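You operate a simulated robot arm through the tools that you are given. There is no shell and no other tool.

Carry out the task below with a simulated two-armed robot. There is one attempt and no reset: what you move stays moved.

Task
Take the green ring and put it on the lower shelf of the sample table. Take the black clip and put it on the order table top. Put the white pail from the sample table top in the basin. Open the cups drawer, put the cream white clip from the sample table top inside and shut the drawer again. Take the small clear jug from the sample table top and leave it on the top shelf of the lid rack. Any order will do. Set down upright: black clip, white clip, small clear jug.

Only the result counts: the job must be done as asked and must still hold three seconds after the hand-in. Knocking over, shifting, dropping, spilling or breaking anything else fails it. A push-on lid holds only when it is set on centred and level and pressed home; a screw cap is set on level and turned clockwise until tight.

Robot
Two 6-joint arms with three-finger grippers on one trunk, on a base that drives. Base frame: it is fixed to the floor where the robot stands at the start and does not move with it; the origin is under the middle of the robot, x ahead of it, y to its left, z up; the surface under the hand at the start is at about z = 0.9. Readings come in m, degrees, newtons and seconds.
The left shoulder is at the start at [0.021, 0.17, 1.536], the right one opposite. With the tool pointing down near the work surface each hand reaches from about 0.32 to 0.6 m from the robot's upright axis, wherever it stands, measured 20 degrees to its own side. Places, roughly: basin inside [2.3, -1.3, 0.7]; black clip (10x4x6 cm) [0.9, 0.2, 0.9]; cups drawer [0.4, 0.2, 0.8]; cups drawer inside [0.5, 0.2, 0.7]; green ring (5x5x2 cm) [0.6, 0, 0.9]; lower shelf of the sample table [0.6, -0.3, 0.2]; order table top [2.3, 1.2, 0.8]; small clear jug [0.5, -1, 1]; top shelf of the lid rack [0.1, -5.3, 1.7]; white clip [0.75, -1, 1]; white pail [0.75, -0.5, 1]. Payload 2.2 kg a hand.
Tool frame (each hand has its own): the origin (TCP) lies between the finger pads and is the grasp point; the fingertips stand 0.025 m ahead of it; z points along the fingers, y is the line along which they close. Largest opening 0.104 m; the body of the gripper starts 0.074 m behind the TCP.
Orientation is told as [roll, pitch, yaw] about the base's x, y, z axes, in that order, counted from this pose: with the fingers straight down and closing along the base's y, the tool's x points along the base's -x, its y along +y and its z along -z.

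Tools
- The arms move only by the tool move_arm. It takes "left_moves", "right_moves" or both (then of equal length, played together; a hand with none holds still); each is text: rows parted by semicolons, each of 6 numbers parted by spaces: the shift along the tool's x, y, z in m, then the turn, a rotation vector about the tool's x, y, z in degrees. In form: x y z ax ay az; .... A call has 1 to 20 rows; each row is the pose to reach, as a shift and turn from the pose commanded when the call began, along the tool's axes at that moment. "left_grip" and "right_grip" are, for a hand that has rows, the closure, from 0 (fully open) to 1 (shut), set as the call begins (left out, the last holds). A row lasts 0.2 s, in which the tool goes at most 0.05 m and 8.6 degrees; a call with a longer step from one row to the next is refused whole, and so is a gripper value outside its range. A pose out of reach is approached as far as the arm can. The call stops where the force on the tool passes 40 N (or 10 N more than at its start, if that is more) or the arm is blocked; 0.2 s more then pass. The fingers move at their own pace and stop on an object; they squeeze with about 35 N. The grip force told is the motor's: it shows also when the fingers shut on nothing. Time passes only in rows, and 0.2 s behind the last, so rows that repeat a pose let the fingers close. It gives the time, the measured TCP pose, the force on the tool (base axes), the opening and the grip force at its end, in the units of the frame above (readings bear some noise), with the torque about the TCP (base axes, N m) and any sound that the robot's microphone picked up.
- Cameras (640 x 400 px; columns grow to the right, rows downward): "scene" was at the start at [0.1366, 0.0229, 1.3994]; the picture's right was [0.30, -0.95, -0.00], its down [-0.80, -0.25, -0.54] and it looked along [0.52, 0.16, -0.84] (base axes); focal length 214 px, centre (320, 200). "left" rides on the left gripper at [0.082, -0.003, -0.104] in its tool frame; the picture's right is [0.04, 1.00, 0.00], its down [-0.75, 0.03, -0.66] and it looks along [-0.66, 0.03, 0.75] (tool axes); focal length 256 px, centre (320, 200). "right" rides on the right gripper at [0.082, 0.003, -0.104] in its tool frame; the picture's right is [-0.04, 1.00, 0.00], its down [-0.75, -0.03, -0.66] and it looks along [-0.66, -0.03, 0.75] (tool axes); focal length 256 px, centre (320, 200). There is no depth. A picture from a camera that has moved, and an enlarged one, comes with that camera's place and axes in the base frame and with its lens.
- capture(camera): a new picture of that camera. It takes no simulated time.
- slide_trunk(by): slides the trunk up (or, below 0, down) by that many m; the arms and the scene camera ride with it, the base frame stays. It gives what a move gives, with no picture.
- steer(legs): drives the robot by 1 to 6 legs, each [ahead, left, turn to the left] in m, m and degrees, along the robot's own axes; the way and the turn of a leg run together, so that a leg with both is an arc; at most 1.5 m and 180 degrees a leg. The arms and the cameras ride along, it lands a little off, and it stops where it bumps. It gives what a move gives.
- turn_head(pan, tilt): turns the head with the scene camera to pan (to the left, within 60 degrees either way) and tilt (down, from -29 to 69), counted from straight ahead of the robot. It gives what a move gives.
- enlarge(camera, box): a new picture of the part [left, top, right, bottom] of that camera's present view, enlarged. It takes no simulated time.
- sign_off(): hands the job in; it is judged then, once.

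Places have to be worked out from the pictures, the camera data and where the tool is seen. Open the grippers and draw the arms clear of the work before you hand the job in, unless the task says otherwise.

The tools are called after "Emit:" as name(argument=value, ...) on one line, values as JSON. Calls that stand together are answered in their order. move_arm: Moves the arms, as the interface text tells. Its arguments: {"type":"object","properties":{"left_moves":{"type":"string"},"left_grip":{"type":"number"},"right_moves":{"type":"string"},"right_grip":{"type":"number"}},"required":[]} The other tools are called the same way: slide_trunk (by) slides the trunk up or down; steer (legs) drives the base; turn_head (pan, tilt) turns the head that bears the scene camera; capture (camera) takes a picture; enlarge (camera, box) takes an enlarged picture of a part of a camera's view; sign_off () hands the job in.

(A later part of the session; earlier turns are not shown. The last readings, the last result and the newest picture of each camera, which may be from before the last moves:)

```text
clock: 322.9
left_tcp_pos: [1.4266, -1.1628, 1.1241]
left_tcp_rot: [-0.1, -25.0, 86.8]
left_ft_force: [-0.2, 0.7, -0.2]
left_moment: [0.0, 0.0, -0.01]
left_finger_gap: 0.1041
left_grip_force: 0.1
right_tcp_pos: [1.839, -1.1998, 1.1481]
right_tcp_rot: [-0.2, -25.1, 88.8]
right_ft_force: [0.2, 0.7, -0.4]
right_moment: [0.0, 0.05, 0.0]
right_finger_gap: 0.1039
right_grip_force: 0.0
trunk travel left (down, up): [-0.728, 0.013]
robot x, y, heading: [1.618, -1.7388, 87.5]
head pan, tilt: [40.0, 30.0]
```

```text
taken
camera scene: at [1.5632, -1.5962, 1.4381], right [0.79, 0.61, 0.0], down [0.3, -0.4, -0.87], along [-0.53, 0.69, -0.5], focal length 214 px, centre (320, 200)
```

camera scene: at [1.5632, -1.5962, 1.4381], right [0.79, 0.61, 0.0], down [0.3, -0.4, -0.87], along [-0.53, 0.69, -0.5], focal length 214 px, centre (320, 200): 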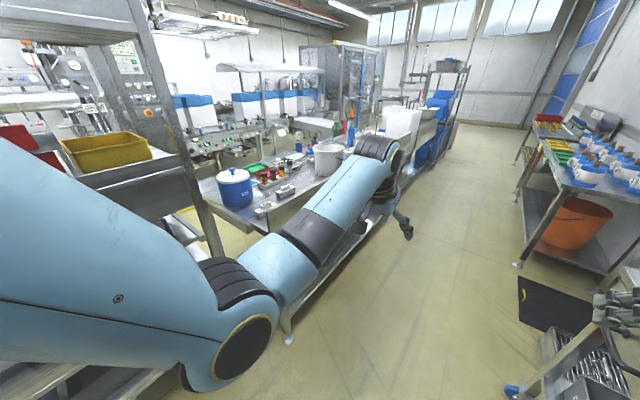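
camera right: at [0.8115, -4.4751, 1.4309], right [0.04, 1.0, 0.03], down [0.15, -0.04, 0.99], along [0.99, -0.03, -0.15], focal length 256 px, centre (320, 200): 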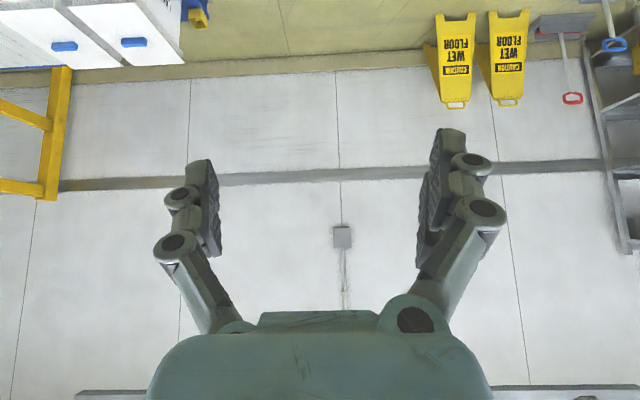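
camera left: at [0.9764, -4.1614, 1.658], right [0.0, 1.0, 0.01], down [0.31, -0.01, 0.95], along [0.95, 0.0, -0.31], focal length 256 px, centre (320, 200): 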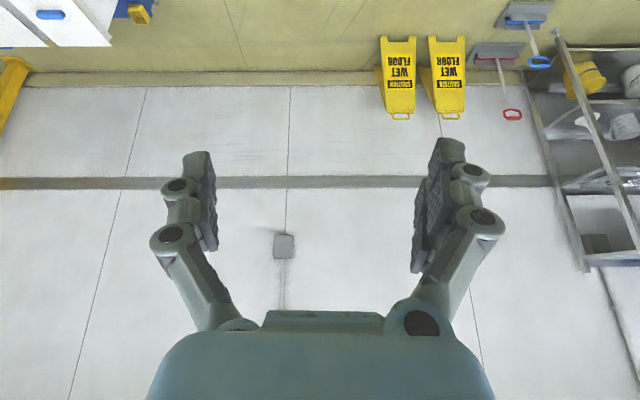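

Sink and order table are on the right wall side; the sample table's back is on the left. I go on to y≈-0.8 and look at the pail from this side.

Emit:
steer(legs=[[0.9, 0.02, 2.4]])

Emit:
turn_head(pan=60, tilt=35)

Emit:
capture(camera="scene")

Emit:
turn_head(pan=-40, tilt=35)

Emit:
capture(camera="scene")

```text
clock: 327.6
left_tcp_pos: [1.3955, -0.2847, 1.1239]
left_tcp_rot: [-0.1, -25.0, 89.6]
left_ft_force: [0.3, 0.6, -0.3]
left_moment: [0.01, 0.0, 0.05]
left_finger_gap: 0.1039
left_grip_force: 0.0
right_tcp_pos: [1.8095, -0.3041, 1.1489]
right_tcp_rot: [-0.2, -25.1, 91.6]
right_ft_force: [-0.3, 0.2, -0.4]
right_moment: [0.02, -0.01, -0.02]
right_finger_gap: 0.1041
right_grip_force: 0.2
trunk travel left (down, up): [-0.728, 0.013]
robot x, y, heading: [1.611, -0.8566, 90.3]
head pan, tilt: [40.0, 30.0]
```

```text
clock: 328.4
left_tcp_pos: [1.3964, -0.2863, 1.1235]
left_tcp_rot: [-0.1, -25.0, 89.6]
left_ft_force: [0.6, -0.5, 0.2]
left_moment: [-0.01, -0.01, 0.0]
left_finger_gap: 0.1041
left_grip_force: 0.1
right_tcp_pos: [1.8098, -0.3041, 1.1489]
right_tcp_rot: [-0.2, -25.1, 91.6]
right_ft_force: [0.6, 0.7, 0.9]
right_moment: [-0.01, -0.01, 0.02]
right_finger_gap: 0.1041
right_grip_force: 0.1
trunk travel left (down, up): [-0.728, 0.013]
robot x, y, heading: [1.6136, -0.8528, 90.2]
head pan, tilt: [60.0, 35.0]
```

```text
taken
camera scene: at [1.5355, -0.7385, 1.4303], right [0.5, 0.87, 0.0], down [0.5, -0.28, -0.82], along [-0.71, 0.41, -0.57], focal length 214 px, centre (320, 200)
```

scene: 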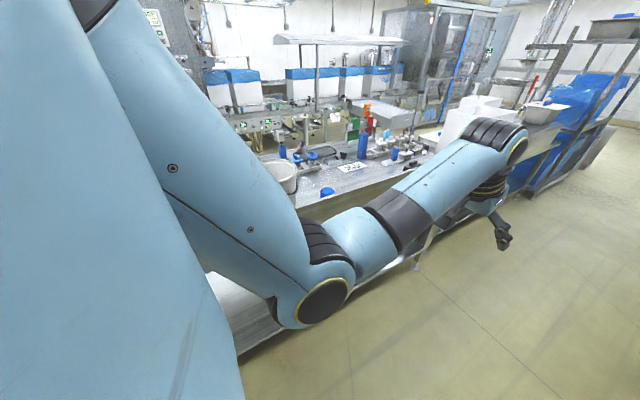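

```text
clock: 330.2
left_tcp_pos: [1.3945, -0.2844, 1.123]
left_tcp_rot: [-0.3, -25.0, 89.6]
left_ft_force: [-0.1, -0.4, 0.8]
left_moment: [0.01, -0.01, -0.01]
left_finger_gap: 0.1041
left_grip_force: 0.1
right_tcp_pos: [1.8104, -0.3047, 1.1487]
right_tcp_rot: [-0.2, -25.1, 91.7]
right_ft_force: [0.8, -1.1, -0.2]
right_moment: [0.0, 0.02, -0.01]
right_finger_gap: 0.1039
right_grip_force: 0.0
trunk travel left (down, up): [-0.728, 0.013]
robot x, y, heading: [1.6142, -0.8541, 90.3]
head pan, tilt: [-40.0, 35.0]
```

```text
taken
camera scene: at [1.6681, -0.7142, 1.4303], right [0.77, -0.64, 0.0], down [-0.37, -0.44, -0.82], along [0.52, 0.63, -0.57], focal length 214 px, centre (320, 200)
```

scene: 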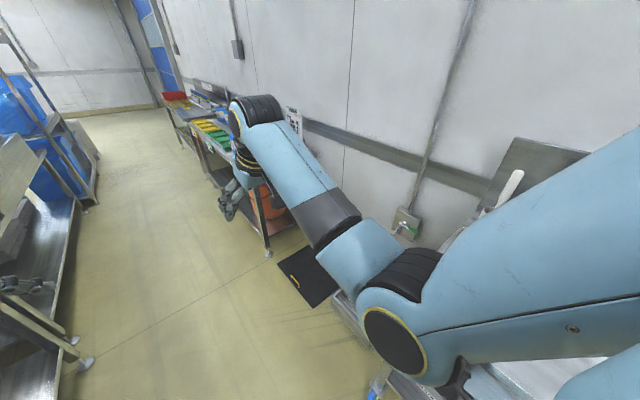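

I turn to face the sample table from behind and view the pail with the hand camera.

Emit:
steer(legs=[[0, 0, 89.7]])

Emit:
turn_head(pan=-10, tilt=40)

Emit:
capture(camera="scene")

Emit:
capture(camera="right")

```text
clock: 334.4
left_tcp_pos: [1.0421, -1.071, 1.1227]
left_tcp_rot: [-0.1, -25.0, 179.4]
left_ft_force: [0.7, -0.4, -0.2]
left_moment: [0.02, 0.0, -0.01]
left_finger_gap: 0.104
left_grip_force: 0.1
right_tcp_pos: [1.0638, -0.6568, 1.1496]
right_tcp_rot: [-0.2, -25.1, -178.6]
right_ft_force: [-0.3, -0.6, -1.0]
right_moment: [0.02, 0.0, 0.03]
right_finger_gap: 0.1038
right_grip_force: 0.1
trunk travel left (down, up): [-0.728, 0.013]
robot x, y, heading: [1.613, -0.8547, -180.0]
head pan, tilt: [-40.0, 35.0]
```

```text
clock: 335.4
left_tcp_pos: [1.0427, -1.071, 1.1237]
left_tcp_rot: [-0.1, -25.0, 179.4]
left_ft_force: [0.0, -0.7, -0.2]
left_moment: [-0.03, 0.0, 0.01]
left_finger_gap: 0.1041
left_grip_force: 0.1
right_tcp_pos: [1.0627, -0.655, 1.1486]
right_tcp_rot: [-0.2, -25.1, -178.6]
right_ft_force: [0.6, 0.1, 0.6]
right_moment: [0.0, 0.02, -0.01]
right_finger_gap: 0.1041
right_grip_force: 0.1
trunk travel left (down, up): [-0.728, 0.013]
robot x, y, heading: [1.6119, -0.8545, -179.7]
head pan, tilt: [-10.0, 40.0]
```

```text
taken
camera scene: at [1.4581, -0.838, 1.4228], right [0.17, 0.99, 0.0], down [0.63, -0.11, -0.77], along [-0.75, 0.13, -0.64], focal length 214 px, centre (320, 200)
```

scene: 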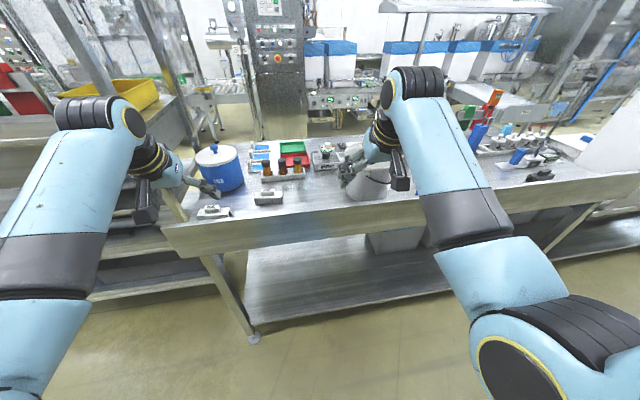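

```text
taken
camera right: at [1.1828, -0.6572, 1.2095], right [-0.01, -1.0, 0.01], down [-0.4, 0.02, 0.91], along [-0.91, 0.01, -0.4], focal length 256 px, centre (320, 200)
```

right: 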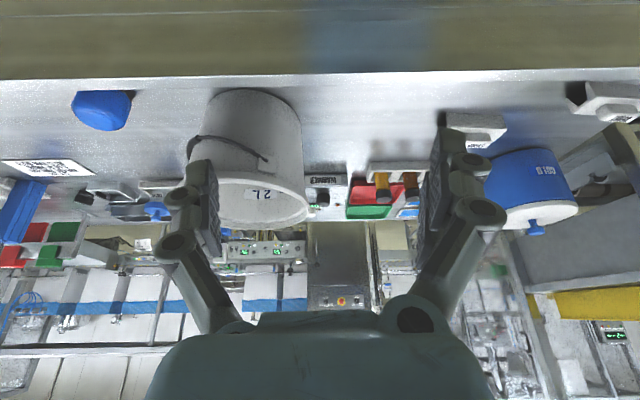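

I zoom in on the pail from the right hand camera.

Emit:
enlarge(camera="right", box=[150, 60, 350, 260])

Emit:
enlarge(camera="scene", box=[300, 120, 460, 220])

```text
2.00 times, centred on (250, 160) of right
camera zoom: at [1.1828, -0.6572, 1.2095], right [-0.01, -1.0, 0.01], down [-0.4, 0.02, 0.91], along [-0.91, 0.01, -0.4], focal length 512 px, centre (460, 280)
```

zoom: 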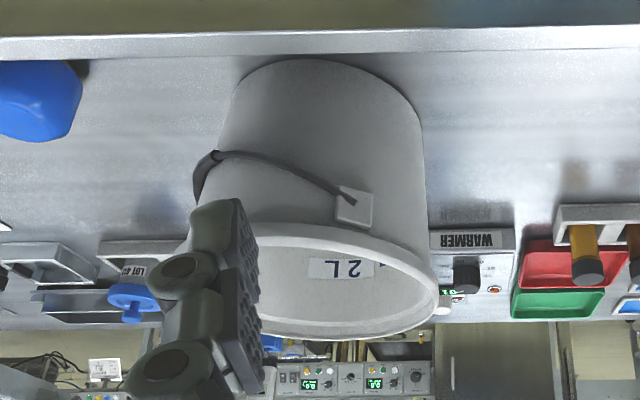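

```text
4.00 times, centred on (380, 170) of scene
camera zoom: at [1.4581, -0.838, 1.4228], right [0.17, 0.99, 0.0], down [0.63, -0.11, -0.77], along [-0.75, 0.13, -0.64], focal length 858 px, centre (80, 320)
```

zoom: 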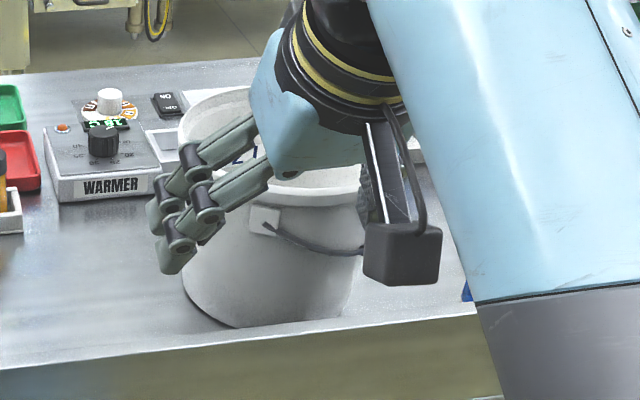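

Pail: rim centre ≈(0.82,-0.534), rim radius ≈0.10, rim z≈1.05. I'll pinch its rim on the +y side with the right hand. First move the robot so that the right hand is over that part of the rim.

Emit:
steer(legs=[[0, -0.22, 0], [0.22, 0, 0]])

Emit:
capture(camera="right")

Emit:
enlarge(camera="scene", box=[280, 120, 480, 245])

```text
clock: 338.3
left_tcp_pos: [0.8229, -0.8496, 1.1237]
left_tcp_rot: [-0.1, -25.2, 179.3]
left_ft_force: [0.4, -0.3, -0.3]
left_moment: [-0.01, 0.03, 0.0]
left_finger_gap: 0.1038
left_grip_force: 0.1
right_tcp_pos: [0.8427, -0.4383, 1.1477]
right_tcp_rot: [-0.1, -25.1, -178.8]
right_ft_force: [-0.6, -0.1, 0.3]
right_moment: [0.03, -0.01, 0.02]
right_finger_gap: 0.1039
right_grip_force: 0.0
trunk travel left (down, up): [-0.728, 0.013]
robot x, y, heading: [1.3927, -0.6385, 180.0]
head pan, tilt: [-10.0, 40.0]
```

```text
taken
camera right: at [0.9627, -0.4394, 1.2093], right [-0.02, -1.0, 0.01], down [-0.41, 0.02, 0.91], along [-0.91, 0.01, -0.41], focal length 256 px, centre (320, 200)
```

right: 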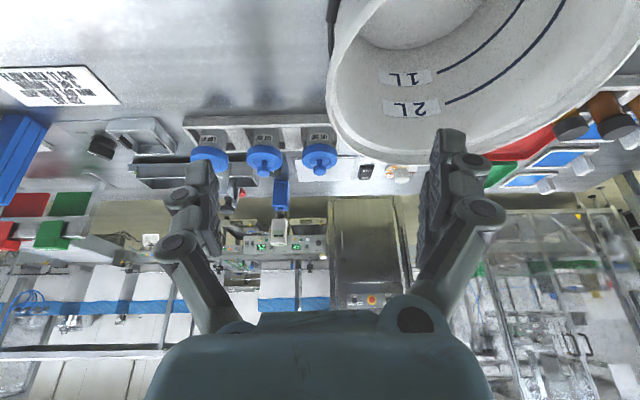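

```text
3.20 times, centred on (380, 182) of scene
camera zoom: at [1.2371, -0.6213, 1.4227], right [0.18, 0.98, 0.0], down [0.63, -0.11, -0.77], along [-0.75, 0.13, -0.64], focal length 686 px, centre (128, 256)
```

zoom: 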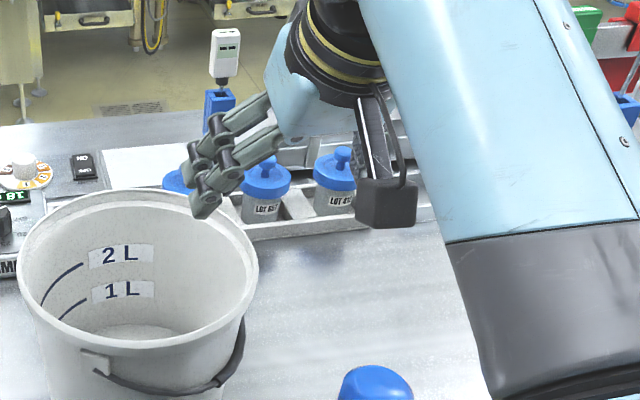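

Rim's +y edge works out at y≈-0.443, x≈0.81. I lower the right hand astride the rim.

Emit:
move_arm(right_moves="0.0052 0.0063 0.0295 0.25 0 0.54; 0.0104 0.0063 0.059 0.5 0 1.08; 0.0155 0.0063 0.0885 0.5 0 1.08; 0.0207 0.0063 0.118 0.5 0 1.08; 0.0207 0.0063 0.118 0.5 0 1.08")

Emit:
capture(camera="right")

Emit:
enlarge(camera="scene", box=[280, 120, 480, 245])

```text
clock: 339.5
left_tcp_pos: [0.8227, -0.851, 1.123]
left_tcp_rot: [0.0, -25.0, 179.2]
left_ft_force: [0.9, 0.1, 0.5]
left_moment: [0.02, -0.02, 0.01]
left_finger_gap: 0.1039
left_grip_force: 0.0
right_tcp_pos: [0.8133, -0.4457, 1.0343]
right_tcp_rot: [-0.1, -25.1, -180.0]
right_ft_force: [0.0, -1.1, 0.5]
right_moment: [-0.01, 0.04, 0.06]
right_finger_gap: 0.104
right_grip_force: 0.0
trunk travel left (down, up): [-0.728, 0.013]
robot x, y, heading: [1.3942, -0.6381, 179.8]
head pan, tilt: [-10.0, 40.0]
```

```text
taken
camera right: at [0.9326, -0.4494, 1.0941], right [-0.04, -1.0, 0.01], down [-0.4, 0.03, 0.91], along [-0.91, 0.03, -0.4], focal length 256 px, centre (320, 200)
```

right: 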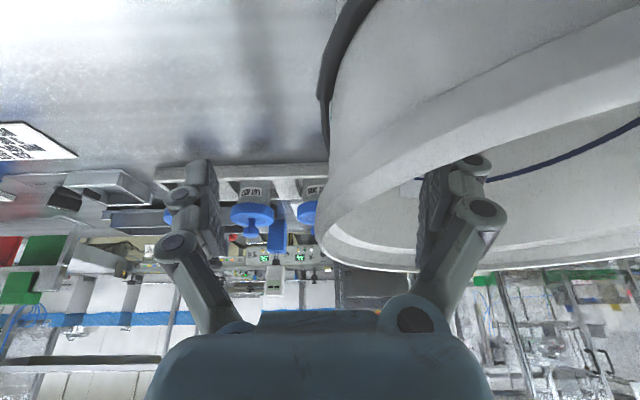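

```text
3.20 times, centred on (380, 182) of scene
camera zoom: at [1.2379, -0.6214, 1.4228], right [0.17, 0.98, 0.0], down [0.63, -0.11, -0.77], along [-0.75, 0.13, -0.64], focal length 686 px, centre (128, 256)
```

zoom: 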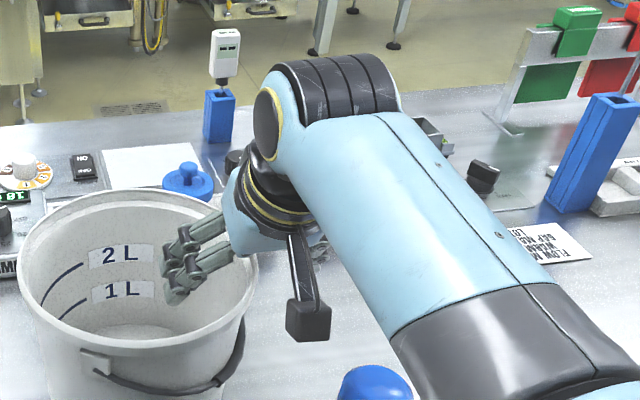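

The rim lies between the fingers. Closing.

Emit:
move_arm(right_moves="0 0 0 0 0 0; 0 0 0 0 0 0; 0 0 0 0 0 0; 0 0 0 0 0 0; 0 0 0 0 0 0", right_grip=1)

Emit:
capture(camera="right")

```text
clock: 340.7
left_tcp_pos: [0.8223, -0.8507, 1.1228]
left_tcp_rot: [-0.1, -25.0, 179.3]
left_ft_force: [-0.3, -0.2, 0.2]
left_moment: [-0.03, -0.04, -0.02]
left_finger_gap: 0.1038
left_grip_force: 0.0
right_tcp_pos: [0.8137, -0.4469, 1.0338]
right_tcp_rot: [-0.2, -25.1, -180.0]
right_ft_force: [0.8, -0.4, -1.1]
right_moment: [0.05, 0.11, 0.02]
right_finger_gap: 0.006
right_grip_force: 33.7
trunk travel left (down, up): [-0.728, 0.013]
robot x, y, heading: [1.391, -0.6379, 180.0]
head pan, tilt: [-10.0, 40.0]
```

```text
taken
camera right: at [0.9325, -0.4493, 1.0942], right [-0.04, -1.0, 0.01], down [-0.4, 0.03, 0.91], along [-0.91, 0.03, -0.41], focal length 256 px, centre (320, 200)
```

right: 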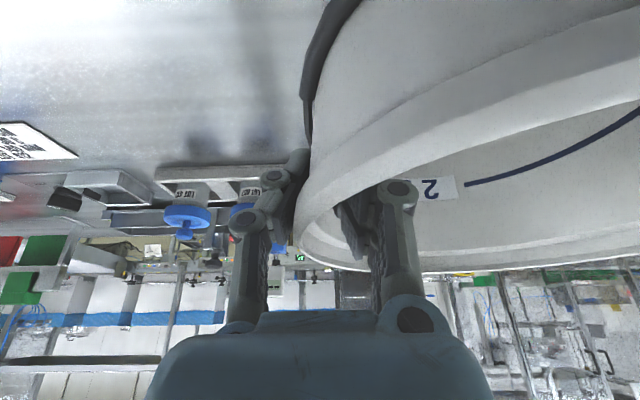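

Wall pinched (6 mm). I lift slowly and watch for tilt.

Emit:
move_arm(right_moves="-0.0042 0 -0.0091 0 0 0; -0.0085 0 -0.0181 0 0 0; -0.0127 0 -0.0272 0 0 0; -0.0169 0 -0.0362 0 0 0; -0.0169 0 -0.0362 0 0 0")

Emit:
capture(camera="right")

Emit:
enlarge(camera="scene", box=[280, 120, 480, 245])

```text
clock: 341.9
left_tcp_pos: [0.8216, -0.8518, 1.1236]
left_tcp_rot: [-0.1, -25.1, 179.3]
left_ft_force: [0.4, 0.5, -0.4]
left_moment: [-0.02, 0.02, -0.02]
left_finger_gap: 0.1042
left_grip_force: 0.1
right_tcp_pos: [0.8124, -0.446, 1.0746]
right_tcp_rot: [-0.2, -25.1, -180.0]
right_ft_force: [-0.4, 0.4, -1.5]
right_moment: [0.1, -0.01, 0.0]
right_finger_gap: 0.006
right_grip_force: 33.3
trunk travel left (down, up): [-0.728, 0.013]
robot x, y, heading: [1.3942, -0.6351, 179.7]
head pan, tilt: [-10.0, 40.0]
```

```text
taken
camera right: at [0.9315, -0.4496, 1.1345], right [-0.04, -1.0, 0.01], down [-0.4, 0.03, 0.91], along [-0.91, 0.03, -0.4], focal length 256 px, centre (320, 200)
```

right: 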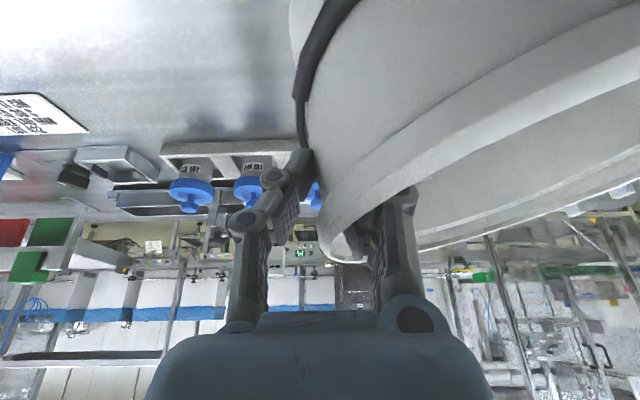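

```text
3.20 times, centred on (380, 182) of scene
camera zoom: at [1.2374, -0.6212, 1.4227], right [0.18, 0.98, 0.0], down [0.63, -0.11, -0.77], along [-0.75, 0.13, -0.64], focal length 686 px, centre (128, 256)
```

zoom: 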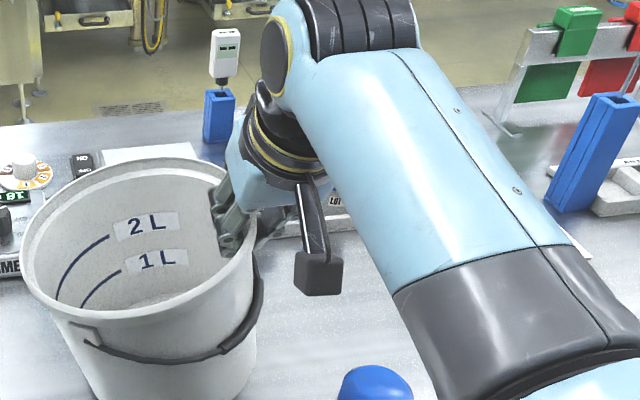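

It tilts a little but holds, and is light. I lift another 10 cm, watching.

Emit:
move_arm(right_moves="-0.0085 0 -0.0181 0 0 0; -0.0169 0 -0.0362 0 0 0; -0.0254 0 -0.0544 0 0 0; -0.0338 0 -0.0725 0 0 0; -0.0338 0 -0.0725 0 0 0")

Emit:
capture(camera="scene")

Emit:
capture(camera="right")

```text
clock: 343.1
left_tcp_pos: [0.8224, -0.8513, 1.1232]
left_tcp_rot: [-0.2, -25.1, 179.0]
left_ft_force: [-0.5, 1.0, -0.3]
left_moment: [0.0, 0.03, -0.02]
left_finger_gap: 0.1042
left_grip_force: 0.1
right_tcp_pos: [0.8141, -0.4468, 1.1537]
right_tcp_rot: [-0.1, -25.1, -179.9]
right_ft_force: [-0.6, 1.0, -1.4]
right_moment: [0.12, 0.0, 0.01]
right_finger_gap: 0.0059
right_grip_force: 33.8
trunk travel left (down, up): [-0.728, 0.013]
robot x, y, heading: [1.3904, -0.639, 179.9]
head pan, tilt: [-10.0, 40.0]
```

```text
taken
camera scene: at [1.2374, -0.6211, 1.4227], right [0.18, 0.98, 0.0], down [0.63, -0.11, -0.77], along [-0.75, 0.13, -0.64], focal length 214 px, centre (320, 200)
```

scene: 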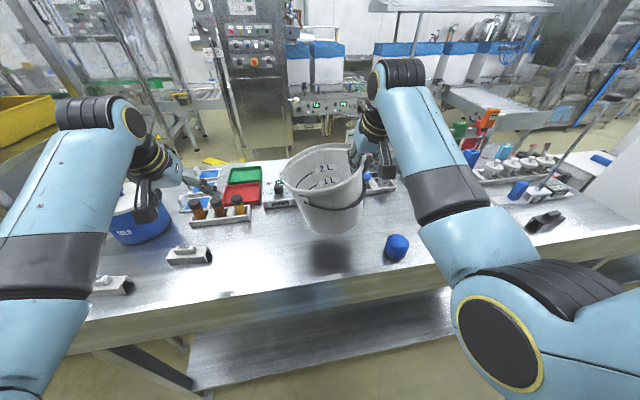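

```text
taken
camera right: at [0.9335, -0.4512, 1.2148], right [-0.04, -1.0, 0.01], down [-0.4, 0.03, 0.91], along [-0.91, 0.03, -0.41], focal length 256 px, centre (320, 200)
```

right: 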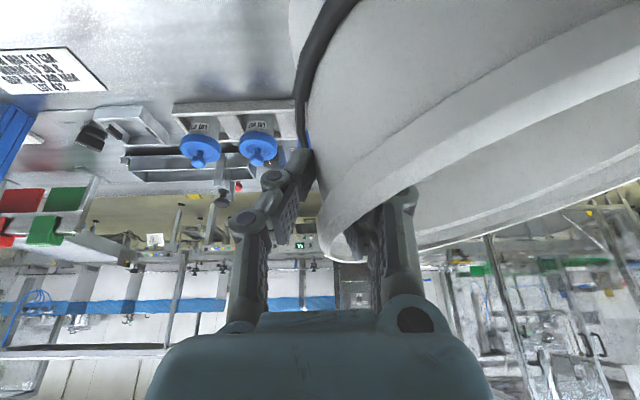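

The pail hangs securely, slightly tilted, about 1.5 N. I back into the aisle, turn left to face down the aisle and drive level with the basin, then turn to it.

Emit:
steer(legs=[[-0.22, 0, 0], [0, 0, 90], [0.55, 0, 0]])

Emit:
turn_head(pan=55, tilt=30)

Emit:
capture(camera="scene")

Emit:
capture(camera="right")

```text
clock: 351.4
left_tcp_pos: [1.8074, -1.7734, 1.1231]
left_tcp_rot: [-0.1, -25.0, -91.8]
left_ft_force: [0.1, -0.6, -0.8]
left_moment: [0.01, 0.01, 0.01]
left_finger_gap: 0.1038
left_grip_force: 0.0
right_tcp_pos: [1.4038, -1.7744, 1.1547]
right_tcp_rot: [-0.2, -25.0, -90.9]
right_ft_force: [0.8, 0.1, -1.9]
right_moment: [0.12, 0.13, 0.02]
right_finger_gap: 0.0062
right_grip_force: 33.6
trunk travel left (down, up): [-0.728, 0.013]
robot x, y, heading: [1.6041, -1.2044, -90.9]
head pan, tilt: [-10.0, 40.0]
```

```text
clock: 352.8
left_tcp_pos: [1.8082, -1.7744, 1.1232]
left_tcp_rot: [-0.1, -25.0, -91.8]
left_ft_force: [0.0, 0.5, 0.0]
left_moment: [0.01, -0.02, 0.02]
left_finger_gap: 0.104
left_grip_force: 0.0
right_tcp_pos: [1.4032, -1.7749, 1.1538]
right_tcp_rot: [-0.2, -25.1, -90.9]
right_ft_force: [0.5, -0.6, -1.2]
right_moment: [0.12, 0.16, 0.01]
right_finger_gap: 0.0062
right_grip_force: 33.7
trunk travel left (down, up): [-0.728, 0.013]
robot x, y, heading: [1.6059, -1.1974, -91.1]
head pan, tilt: [55.0, 30.0]
```

```text
taken
camera scene: at [1.6754, -1.3218, 1.4381], right [-0.59, -0.81, 0.0], down [-0.4, 0.3, -0.87], along [0.7, -0.51, -0.5], focal length 214 px, centre (320, 200)
```

scene: 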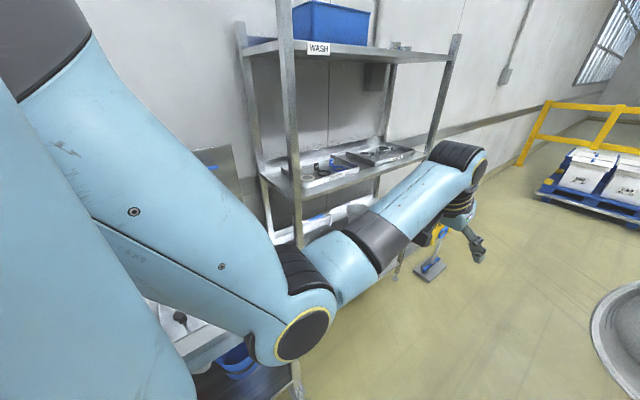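

```text
taken
camera right: at [1.4106, -1.6566, 1.2147], right [1.0, -0.05, 0.01], down [-0.04, -0.4, 0.91], along [-0.04, -0.91, -0.41], focal length 256 px, centre (320, 200)
```

right: 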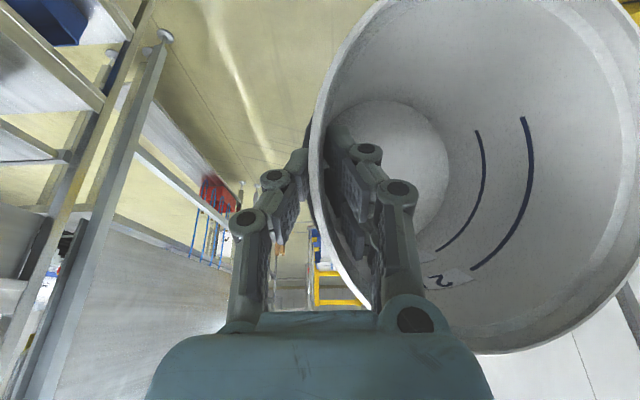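

The pail has swung about the pinch (its bottom forward) from braking, but it's still held. I look at it with the head camera to judge its attitude.

Emit:
turn_head(pan=-15, tilt=40)

Emit:
capture(camera="scene")

Emit:
capture(camera="left")

```text
clock: 354.2
left_tcp_pos: [1.8088, -1.7745, 1.1232]
left_tcp_rot: [-0.1, -25.0, -91.8]
left_ft_force: [0.1, 0.3, 0.5]
left_moment: [-0.03, -0.03, 0.0]
left_finger_gap: 0.1041
left_grip_force: 0.1
right_tcp_pos: [1.4031, -1.7742, 1.1547]
right_tcp_rot: [-0.3, -25.1, -90.9]
right_ft_force: [-0.3, -0.2, -1.7]
right_moment: [0.15, 0.13, -0.01]
right_finger_gap: 0.006
right_grip_force: 34.0
trunk travel left (down, up): [-0.728, 0.013]
robot x, y, heading: [1.6043, -1.2017, -91.2]
head pan, tilt: [-15.0, 40.0]
```

```text
taken
camera scene: at [1.5789, -1.3503, 1.4227], right [-0.96, 0.28, 0.0], down [0.18, 0.62, -0.77], along [-0.21, -0.74, -0.64], focal length 214 px, centre (320, 200)
```

scene: 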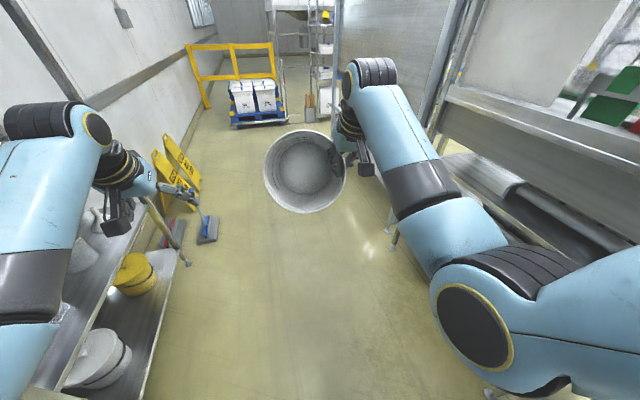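

```text
taken
camera left: at [1.8092, -1.6561, 1.1823], right [1.0, 0.0, -0.02], down [0.02, -0.41, 0.91], along [0.0, -0.91, -0.41], focal length 256 px, centre (320, 200)
```

left: 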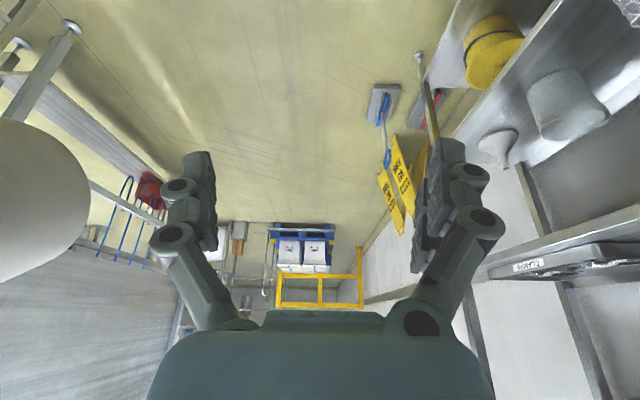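

The pail lies tipped about 56°, bottom forward. Before placing I need the basin's layout: I turn to -45° and look at the sink.

Emit:
steer(legs=[[0, 0, 46]])

Emit:
turn_head(pan=40, tilt=35)

Emit:
capture(camera="scene")

Emit:
turn_head(pan=5, tilt=35)

Emit:
capture(camera="scene")

```text
clock: 356.6
left_tcp_pos: [2.154, -1.4622, 1.1236]
left_tcp_rot: [-0.1, -24.9, -46.7]
left_ft_force: [0.0, -0.1, -0.2]
left_moment: [-0.01, -0.02, -0.01]
left_finger_gap: 0.1038
left_grip_force: 0.1
right_tcp_pos: [1.8698, -1.7479, 1.1538]
right_tcp_rot: [-0.2, -25.1, -45.9]
right_ft_force: [-0.4, -0.4, -1.5]
right_moment: [-0.01, 0.17, 0.0]
right_finger_gap: 0.0061
right_grip_force: 33.8
trunk travel left (down, up): [-0.728, 0.013]
robot x, y, heading: [1.6039, -1.1992, -46.0]
head pan, tilt: [-15.0, 40.0]
```

```text
clock: 357.9
left_tcp_pos: [2.155, -1.4613, 1.1229]
left_tcp_rot: [-0.1, -25.0, -46.7]
left_ft_force: [-0.6, 0.0, 0.1]
left_moment: [0.02, 0.01, -0.01]
left_finger_gap: 0.104
left_grip_force: 0.1
right_tcp_pos: [1.8684, -1.7478, 1.1538]
right_tcp_rot: [-0.2, -25.1, -46.0]
right_ft_force: [-0.2, 0.0, -1.2]
right_moment: [0.0, 0.19, -0.02]
right_finger_gap: 0.0062
right_grip_force: 33.2
trunk travel left (down, up): [-0.728, 0.013]
robot x, y, heading: [1.6, -1.1997, -46.2]
head pan, tilt: [40.0, 35.0]
```

```text
taken
camera scene: at [1.7404, -1.2579, 1.4303], right [-0.1, -0.99, 0.0], down [-0.57, 0.06, -0.82], along [0.81, -0.09, -0.57], focal length 214 px, centre (320, 200)
```

scene: 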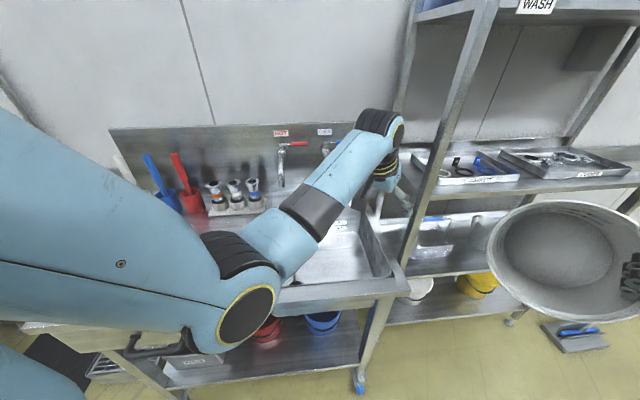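

```text
clock: 358.9
left_tcp_pos: [2.1543, -1.4618, 1.1232]
left_tcp_rot: [-0.1, -25.0, -46.7]
left_ft_force: [-0.4, 0.7, -0.8]
left_moment: [-0.02, 0.0, 0.0]
left_finger_gap: 0.1038
left_grip_force: 0.1
right_tcp_pos: [1.8702, -1.7482, 1.1542]
right_tcp_rot: [-0.2, -25.0, -46.0]
right_ft_force: [-0.7, -0.3, -1.1]
right_moment: [-0.01, 0.17, -0.01]
right_finger_gap: 0.0056
right_grip_force: 33.8
trunk travel left (down, up): [-0.728, 0.013]
robot x, y, heading: [1.6035, -1.2029, -46.0]
head pan, tilt: [5.0, 35.0]
```

```text
taken
camera scene: at [1.7194, -1.3064, 1.4303], right [-0.66, -0.76, 0.0], down [-0.43, 0.38, -0.82], along [0.62, -0.54, -0.57], focal length 214 px, centre (320, 200)
```

scene: 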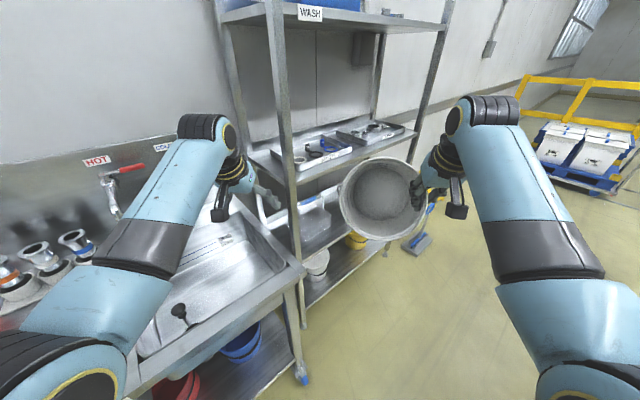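

Basin opening ≈ x 2.10–2.40, y -1.13…-1.505; faucet spouts near x≈2.37 at y≈-1.19 and -1.37. I bring the right hand upright (pitch 0) and in a little, which also rights the pail partly, before turning to the basin.

Emit:
move_arm(right_moves="0.0067 0 -0.0004 0 3.1 0; 0.0134 0 -0.0008 0 6.2 0; 0.0202 0 -0.0011 0 9.4 0; 0.0269 0 -0.0015 0 12.5 0; 0.0336 0 -0.0019 0 15.6 0; 0.0404 0 -0.0023 0 18.8 0; 0.0471 0 -0.0026 0 21.9 0; 0.0538 0 -0.003 0 25 0; 0.0538 0 -0.003 0 25 0")

Emit:
capture(camera="scene")

```text
clock: 360.9
left_tcp_pos: [2.1547, -1.4589, 1.1234]
left_tcp_rot: [-0.1, -25.1, -46.7]
left_ft_force: [0.0, 0.1, -0.9]
left_moment: [0.01, 0.05, -0.03]
left_finger_gap: 0.1039
left_grip_force: 0.0
right_tcp_pos: [1.8358, -1.7105, 1.1336]
right_tcp_rot: [-0.1, -0.1, -45.8]
right_ft_force: [-1.3, -0.3, -1.8]
right_moment: [-0.04, 0.14, -0.01]
right_finger_gap: 0.0059
right_grip_force: 33.8
trunk travel left (down, up): [-0.728, 0.013]
robot x, y, heading: [1.6075, -1.1978, -45.8]
head pan, tilt: [5.0, 35.0]
```

```text
taken
camera scene: at [1.7192, -1.3064, 1.4303], right [-0.66, -0.76, 0.0], down [-0.43, 0.38, -0.82], along [0.62, -0.54, -0.57], focal length 214 px, centre (320, 200)
```

scene: 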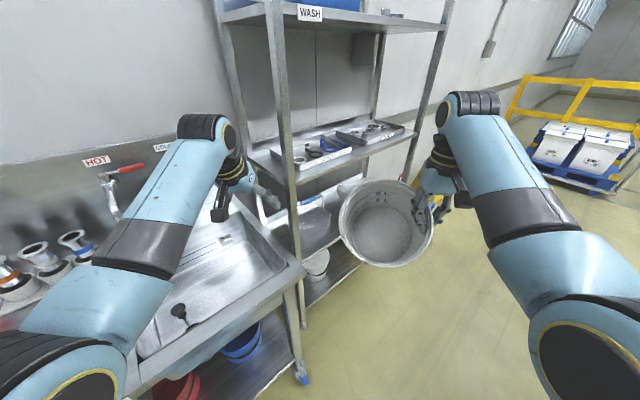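

Better. Now I turn to face the basin.

Emit:
steer(legs=[[0, 0, 45.8]])

Emit:
turn_head(pan=-5, tilt=50)

Emit:
capture(camera="scene")

Emit:
capture(camera="right")

Emit:
capture(camera="left")

```text
clock: 363.4
left_tcp_pos: [2.1739, -0.9851, 1.1237]
left_tcp_rot: [-0.1, -25.0, -0.5]
left_ft_force: [-1.3, 1.2, 0.2]
left_moment: [0.01, 0.05, 0.0]
left_finger_gap: 0.1041
left_grip_force: 0.1
right_tcp_pos: [2.1326, -1.388, 1.1335]
right_tcp_rot: [-0.2, -0.2, 0.3]
right_ft_force: [-0.1, 0.0, -1.7]
right_moment: [-0.12, 0.1, 0.01]
right_finger_gap: 0.006
right_grip_force: 33.6
trunk travel left (down, up): [-0.728, 0.013]
robot x, y, heading: [1.6071, -1.2071, 0.4]
head pan, tilt: [5.0, 35.0]
```

```text
clock: 364.2
left_tcp_pos: [2.174, -0.9846, 1.1239]
left_tcp_rot: [0.0, -25.0, -0.7]
left_ft_force: [-0.1, 0.3, 1.1]
left_moment: [-0.02, 0.0, 0.0]
left_finger_gap: 0.1042
left_grip_force: 0.0
right_tcp_pos: [2.1325, -1.3881, 1.134]
right_tcp_rot: [-0.2, -0.1, 0.2]
right_ft_force: [-1.1, -0.4, -2.3]
right_moment: [-0.13, 0.04, -0.02]
right_finger_gap: 0.006
right_grip_force: 33.3
trunk travel left (down, up): [-0.728, 0.013]
robot x, y, heading: [1.6003, -1.2005, 0.1]
head pan, tilt: [-5.0, 50.0]
```

```text
taken
camera scene: at [1.7511, -1.2042, 1.4086], right [-0.08, -1.0, 0.0], down [-0.76, 0.06, -0.64], along [0.64, -0.05, -0.77], focal length 214 px, centre (320, 200)
```

scene: 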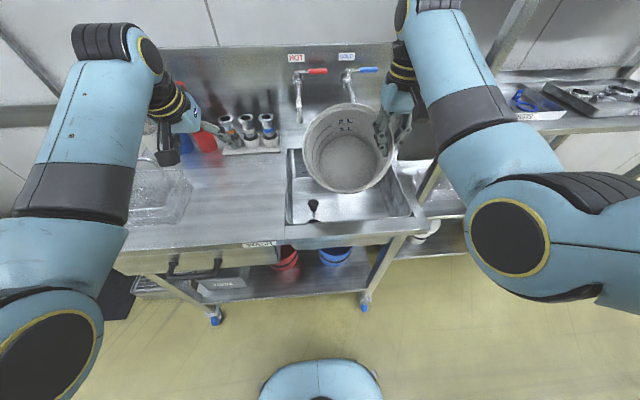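

```text
taken
camera right: at [2.0526, -1.3848, 1.2386], right [0.04, 1.0, 0.0], down [0.75, -0.03, 0.66], along [0.66, -0.03, -0.75], focal length 256 px, centre (320, 200)
```

right: 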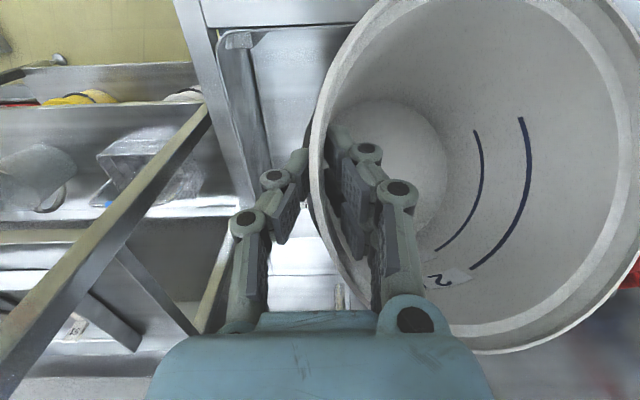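

```text
taken
camera left: at [2.057, -0.986, 1.1823], right [-0.03, 1.0, -0.02], down [0.41, 0.03, 0.91], along [0.91, 0.02, -0.41], focal length 256 px, centre (320, 200)
```

left: 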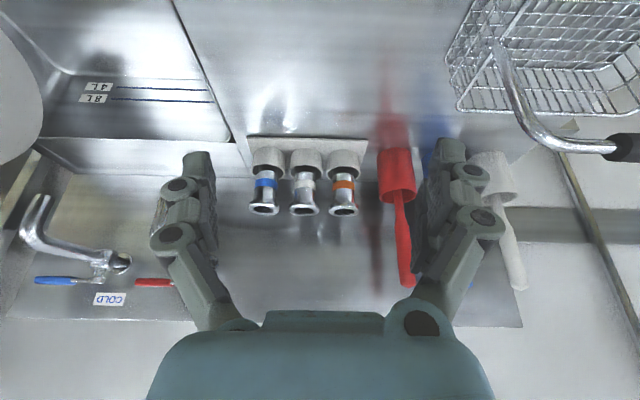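

I see a black plug standing in the left part of the basin, which I should keep clear of. I zoom in.

Emit:
enlarge(camera="scene", box=[270, 90, 430, 250])

Emit:
enlarge(camera="left", box=[0, 0, 240, 180])

```text
2.50 times, centred on (350, 170) of scene
camera zoom: at [1.7511, -1.2042, 1.4086], right [-0.08, -1.0, 0.0], down [-0.76, 0.06, -0.64], along [0.64, -0.05, -0.77], focal length 536 px, centre (245, 275)
```

zoom: 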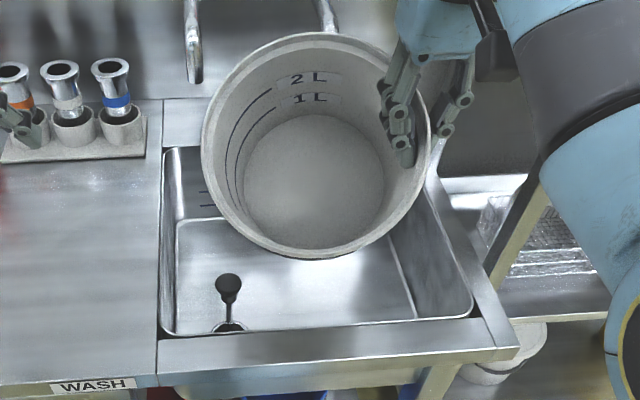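

```text
2.22 times, centred on (120, 90) of left
camera zoom: at [2.057, -0.986, 1.1823], right [-0.03, 1.0, -0.02], down [0.41, 0.03, 0.91], along [0.91, 0.02, -0.41], focal length 569 px, centre (764, 444)
```

zoom: 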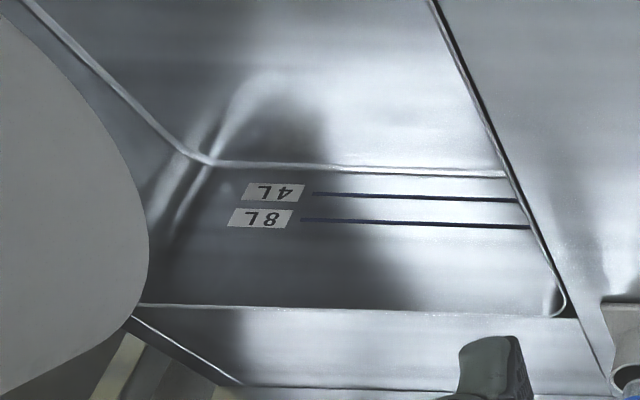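

The drain plug stands at about (2.23,-1.215); I'll put the pail to the right of it, centred near y≈-1.36. First lower 5 cm, then shift right and ahead.

Emit:
move_arm(right_moves="0 -0.006 0.01 0 0 0; 0 -0.012 0.02 0 0 0; 0 -0.018 0.03 0 0 0; 0 -0.024 0.04 0 0 0; 0 -0.03 0.05 0 0 0; 0 -0.03 0.05 0 0 0")

Emit:
steer(legs=[[0.055, -0.04, 0]])

Emit:
enlarge(camera="scene", box=[270, 90, 430, 250])

```text
clock: 365.6
left_tcp_pos: [2.1746, -0.9847, 1.1237]
left_tcp_rot: [-0.1, -25.0, -0.6]
left_ft_force: [-0.4, -0.1, -0.2]
left_moment: [0.01, -0.02, 0.02]
left_finger_gap: 0.1041
left_grip_force: 0.0
right_tcp_pos: [2.1338, -1.4187, 1.0851]
right_tcp_rot: [-0.1, -0.1, 0.2]
right_ft_force: [-0.6, 1.0, -2.3]
right_moment: [-0.1, 0.08, 0.0]
right_finger_gap: 0.0061
right_grip_force: 33.7
trunk travel left (down, up): [-0.728, 0.013]
robot x, y, heading: [1.6019, -1.1996, 0.3]
head pan, tilt: [-5.0, 50.0]
```

```text
clock: 366.6
left_tcp_pos: [2.2303, -1.023, 1.1231]
left_tcp_rot: [-0.1, -24.9, -0.6]
left_ft_force: [0.8, -0.5, -0.5]
left_moment: [0.0, 0.01, 0.02]
left_finger_gap: 0.1042
left_grip_force: 0.1
right_tcp_pos: [2.1898, -1.4583, 1.0842]
right_tcp_rot: [-0.2, 0.0, 0.1]
right_ft_force: [0.3, 0.0, -2.7]
right_moment: [-0.09, 0.09, -0.02]
right_finger_gap: 0.0058
right_grip_force: 34.3
trunk travel left (down, up): [-0.728, 0.013]
robot x, y, heading: [1.6606, -1.2371, 0.2]
head pan, tilt: [-5.0, 50.0]
```

```text
2.50 times, centred on (350, 170) of scene
camera zoom: at [1.8077, -1.2436, 1.4084], right [-0.08, -1.0, 0.0], down [-0.76, 0.06, -0.64], along [0.64, -0.05, -0.77], focal length 536 px, centre (245, 275)
```

zoom: 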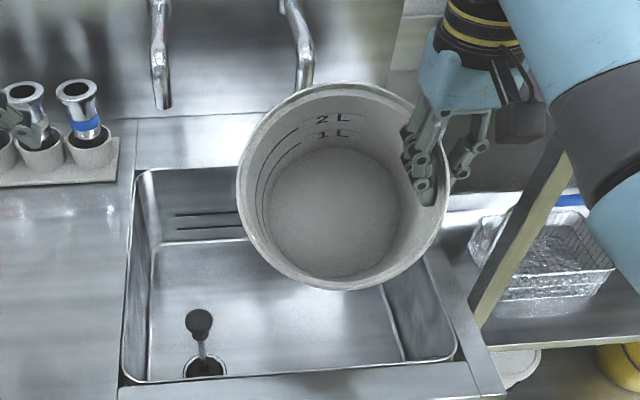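

The pail is over the right half of the basin, clear of the plug and in front of the spouts. I lower it.

Emit:
move_arm(right_moves="0 0 0.02 0 0 0; 0 0 0.04 0 0 0; 0 0 0.06 0 0 0; 0 0 0.08 0 0 0; 0 0 0.1 0 0 0; 0 0 0.12 0 0 0; 0 0 0.14 0 0 0; 0 0 0.14 0 0 0")

Emit:
enlarge(camera="scene", box=[270, 90, 430, 250])

Emit:
capture(camera="right")

```text
clock: 368.4
left_tcp_pos: [2.2294, -1.0237, 1.1234]
left_tcp_rot: [0.1, -25.1, -0.6]
left_ft_force: [0.3, 0.3, 0.3]
left_moment: [0.0, -0.01, -0.02]
left_finger_gap: 0.104
left_grip_force: 0.1
right_tcp_pos: [2.1877, -1.46, 0.9445]
right_tcp_rot: [-0.1, -0.1, 0.2]
right_ft_force: [-0.1, -0.8, -2.1]
right_moment: [-0.15, 0.07, 0.0]
right_finger_gap: 0.0059
right_grip_force: 34.4
trunk travel left (down, up): [-0.728, 0.013]
robot x, y, heading: [1.659, -1.2381, 0.2]
head pan, tilt: [-5.0, 50.0]
```

```text
2.50 times, centred on (350, 170) of scene
camera zoom: at [1.8062, -1.2437, 1.4086], right [-0.08, -1.0, 0.0], down [-0.76, 0.06, -0.64], along [0.64, -0.05, -0.77], focal length 536 px, centre (245, 275)
```

zoom: 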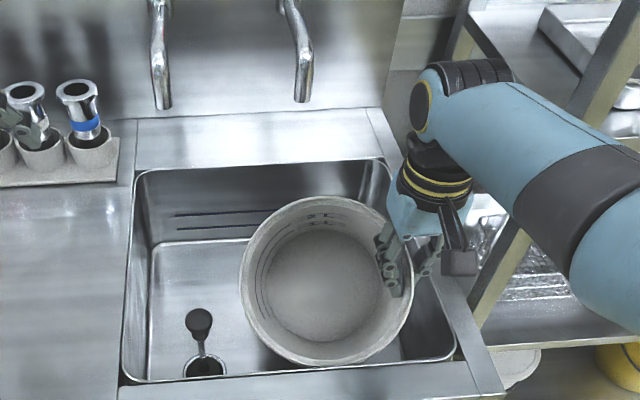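

```text
taken
camera right: at [2.107, -1.4568, 1.0497], right [0.04, 1.0, 0.0], down [0.75, -0.03, 0.66], along [0.66, -0.03, -0.75], focal length 256 px, centre (320, 200)
```

right: 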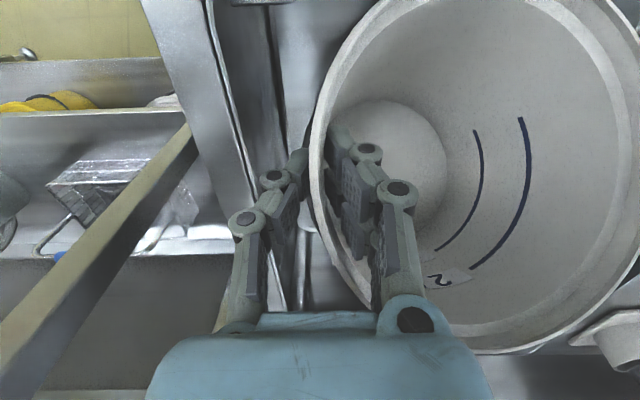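

Emit:
move_arm(right_moves="0 0 0.01 0 0 0; 0 0 0.02 0 0 0; 0 0 0.03 0 0 0; 0 0 0.04 0 0 0; 0 0 0.05 0 0 0; 0 0 0.05 0 0 0")

Emit:
enlarge(camera="scene", box=[270, 90, 430, 250])

```text
clock: 369.8
left_tcp_pos: [2.2288, -1.025, 1.1234]
left_tcp_rot: [0.0, -25.0, -0.6]
left_ft_force: [0.5, -1.2, -0.7]
left_moment: [-0.02, 0.0, 0.0]
left_finger_gap: 0.1041
left_grip_force: 0.0
right_tcp_pos: [2.1863, -1.4588, 0.8986]
right_tcp_rot: [-0.1, -0.1, 0.1]
right_ft_force: [1.1, -2.5, 3.5]
right_moment: [0.05, -0.03, -0.06]
right_finger_gap: 0.0062
right_grip_force: 34.0
right hand out of reach, approached as far as the arm can: row 5, 6
trunk travel left (down, up): [-0.728, 0.013]
robot x, y, heading: [1.6618, -1.2364, -0.0]
head pan, tilt: [-5.0, 50.0]
```

```text
2.50 times, centred on (350, 170) of scene
camera zoom: at [1.806, -1.2438, 1.4086], right [-0.08, -1.0, 0.0], down [-0.76, 0.06, -0.64], along [0.64, -0.05, -0.77], focal length 536 px, centre (245, 275)
```

zoom: 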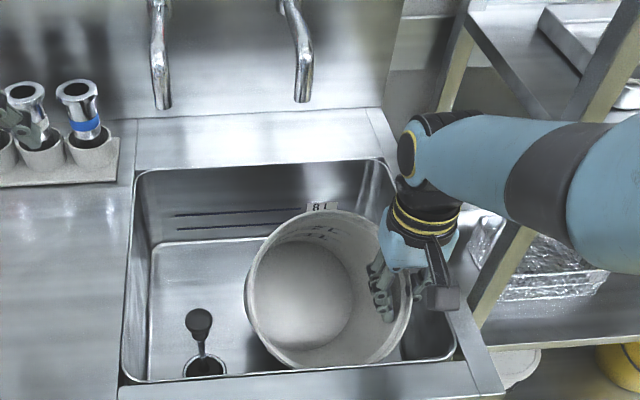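

The pail's lower edge touches the basin floor and the arm is at its lower limit. I lower the trunk 2.5 cm to set it down further before releasing.

Emit:
slide_trunk(by=-0.025)

Emit:
enlarge(camera="scene", box=[270, 90, 430, 250])

```text
clock: 370.2
left_tcp_pos: [2.2274, -1.0246, 1.1134]
left_tcp_rot: [0.0, -25.0, -0.7]
left_ft_force: [0.0, -1.0, -0.6]
left_moment: [0.0, 0.02, 0.02]
left_finger_gap: 0.1042
left_grip_force: 0.0
right_tcp_pos: [2.1884, -1.4606, 0.8918]
right_tcp_rot: [-0.1, -0.7, 0.0]
right_ft_force: [-6.4, -2.6, 22.0]
right_moment: [1.86, 0.66, 0.64]
right_finger_gap: 0.0073
right_grip_force: 34.4
trunk travel left (down, up): [-0.717, 0.025]
robot x, y, heading: [1.6613, -1.2363, 0.1]
head pan, tilt: [-5.0, 50.0]
stopped: the force on the tool passed its limit at 47 N (the readings are from after the stop); the commanded pose is now the measured one
```

```text
2.50 times, centred on (350, 170) of scene
camera zoom: at [1.8042, -1.2438, 1.3969], right [-0.09, -1.0, 0.0], down [-0.76, 0.07, -0.64], along [0.64, -0.06, -0.77], focal length 536 px, centre (245, 275)
```

zoom: 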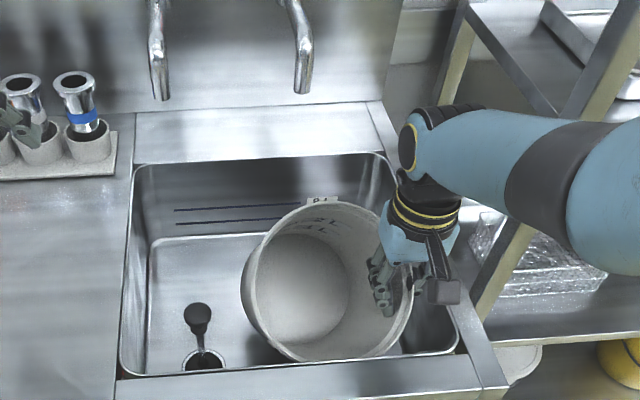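

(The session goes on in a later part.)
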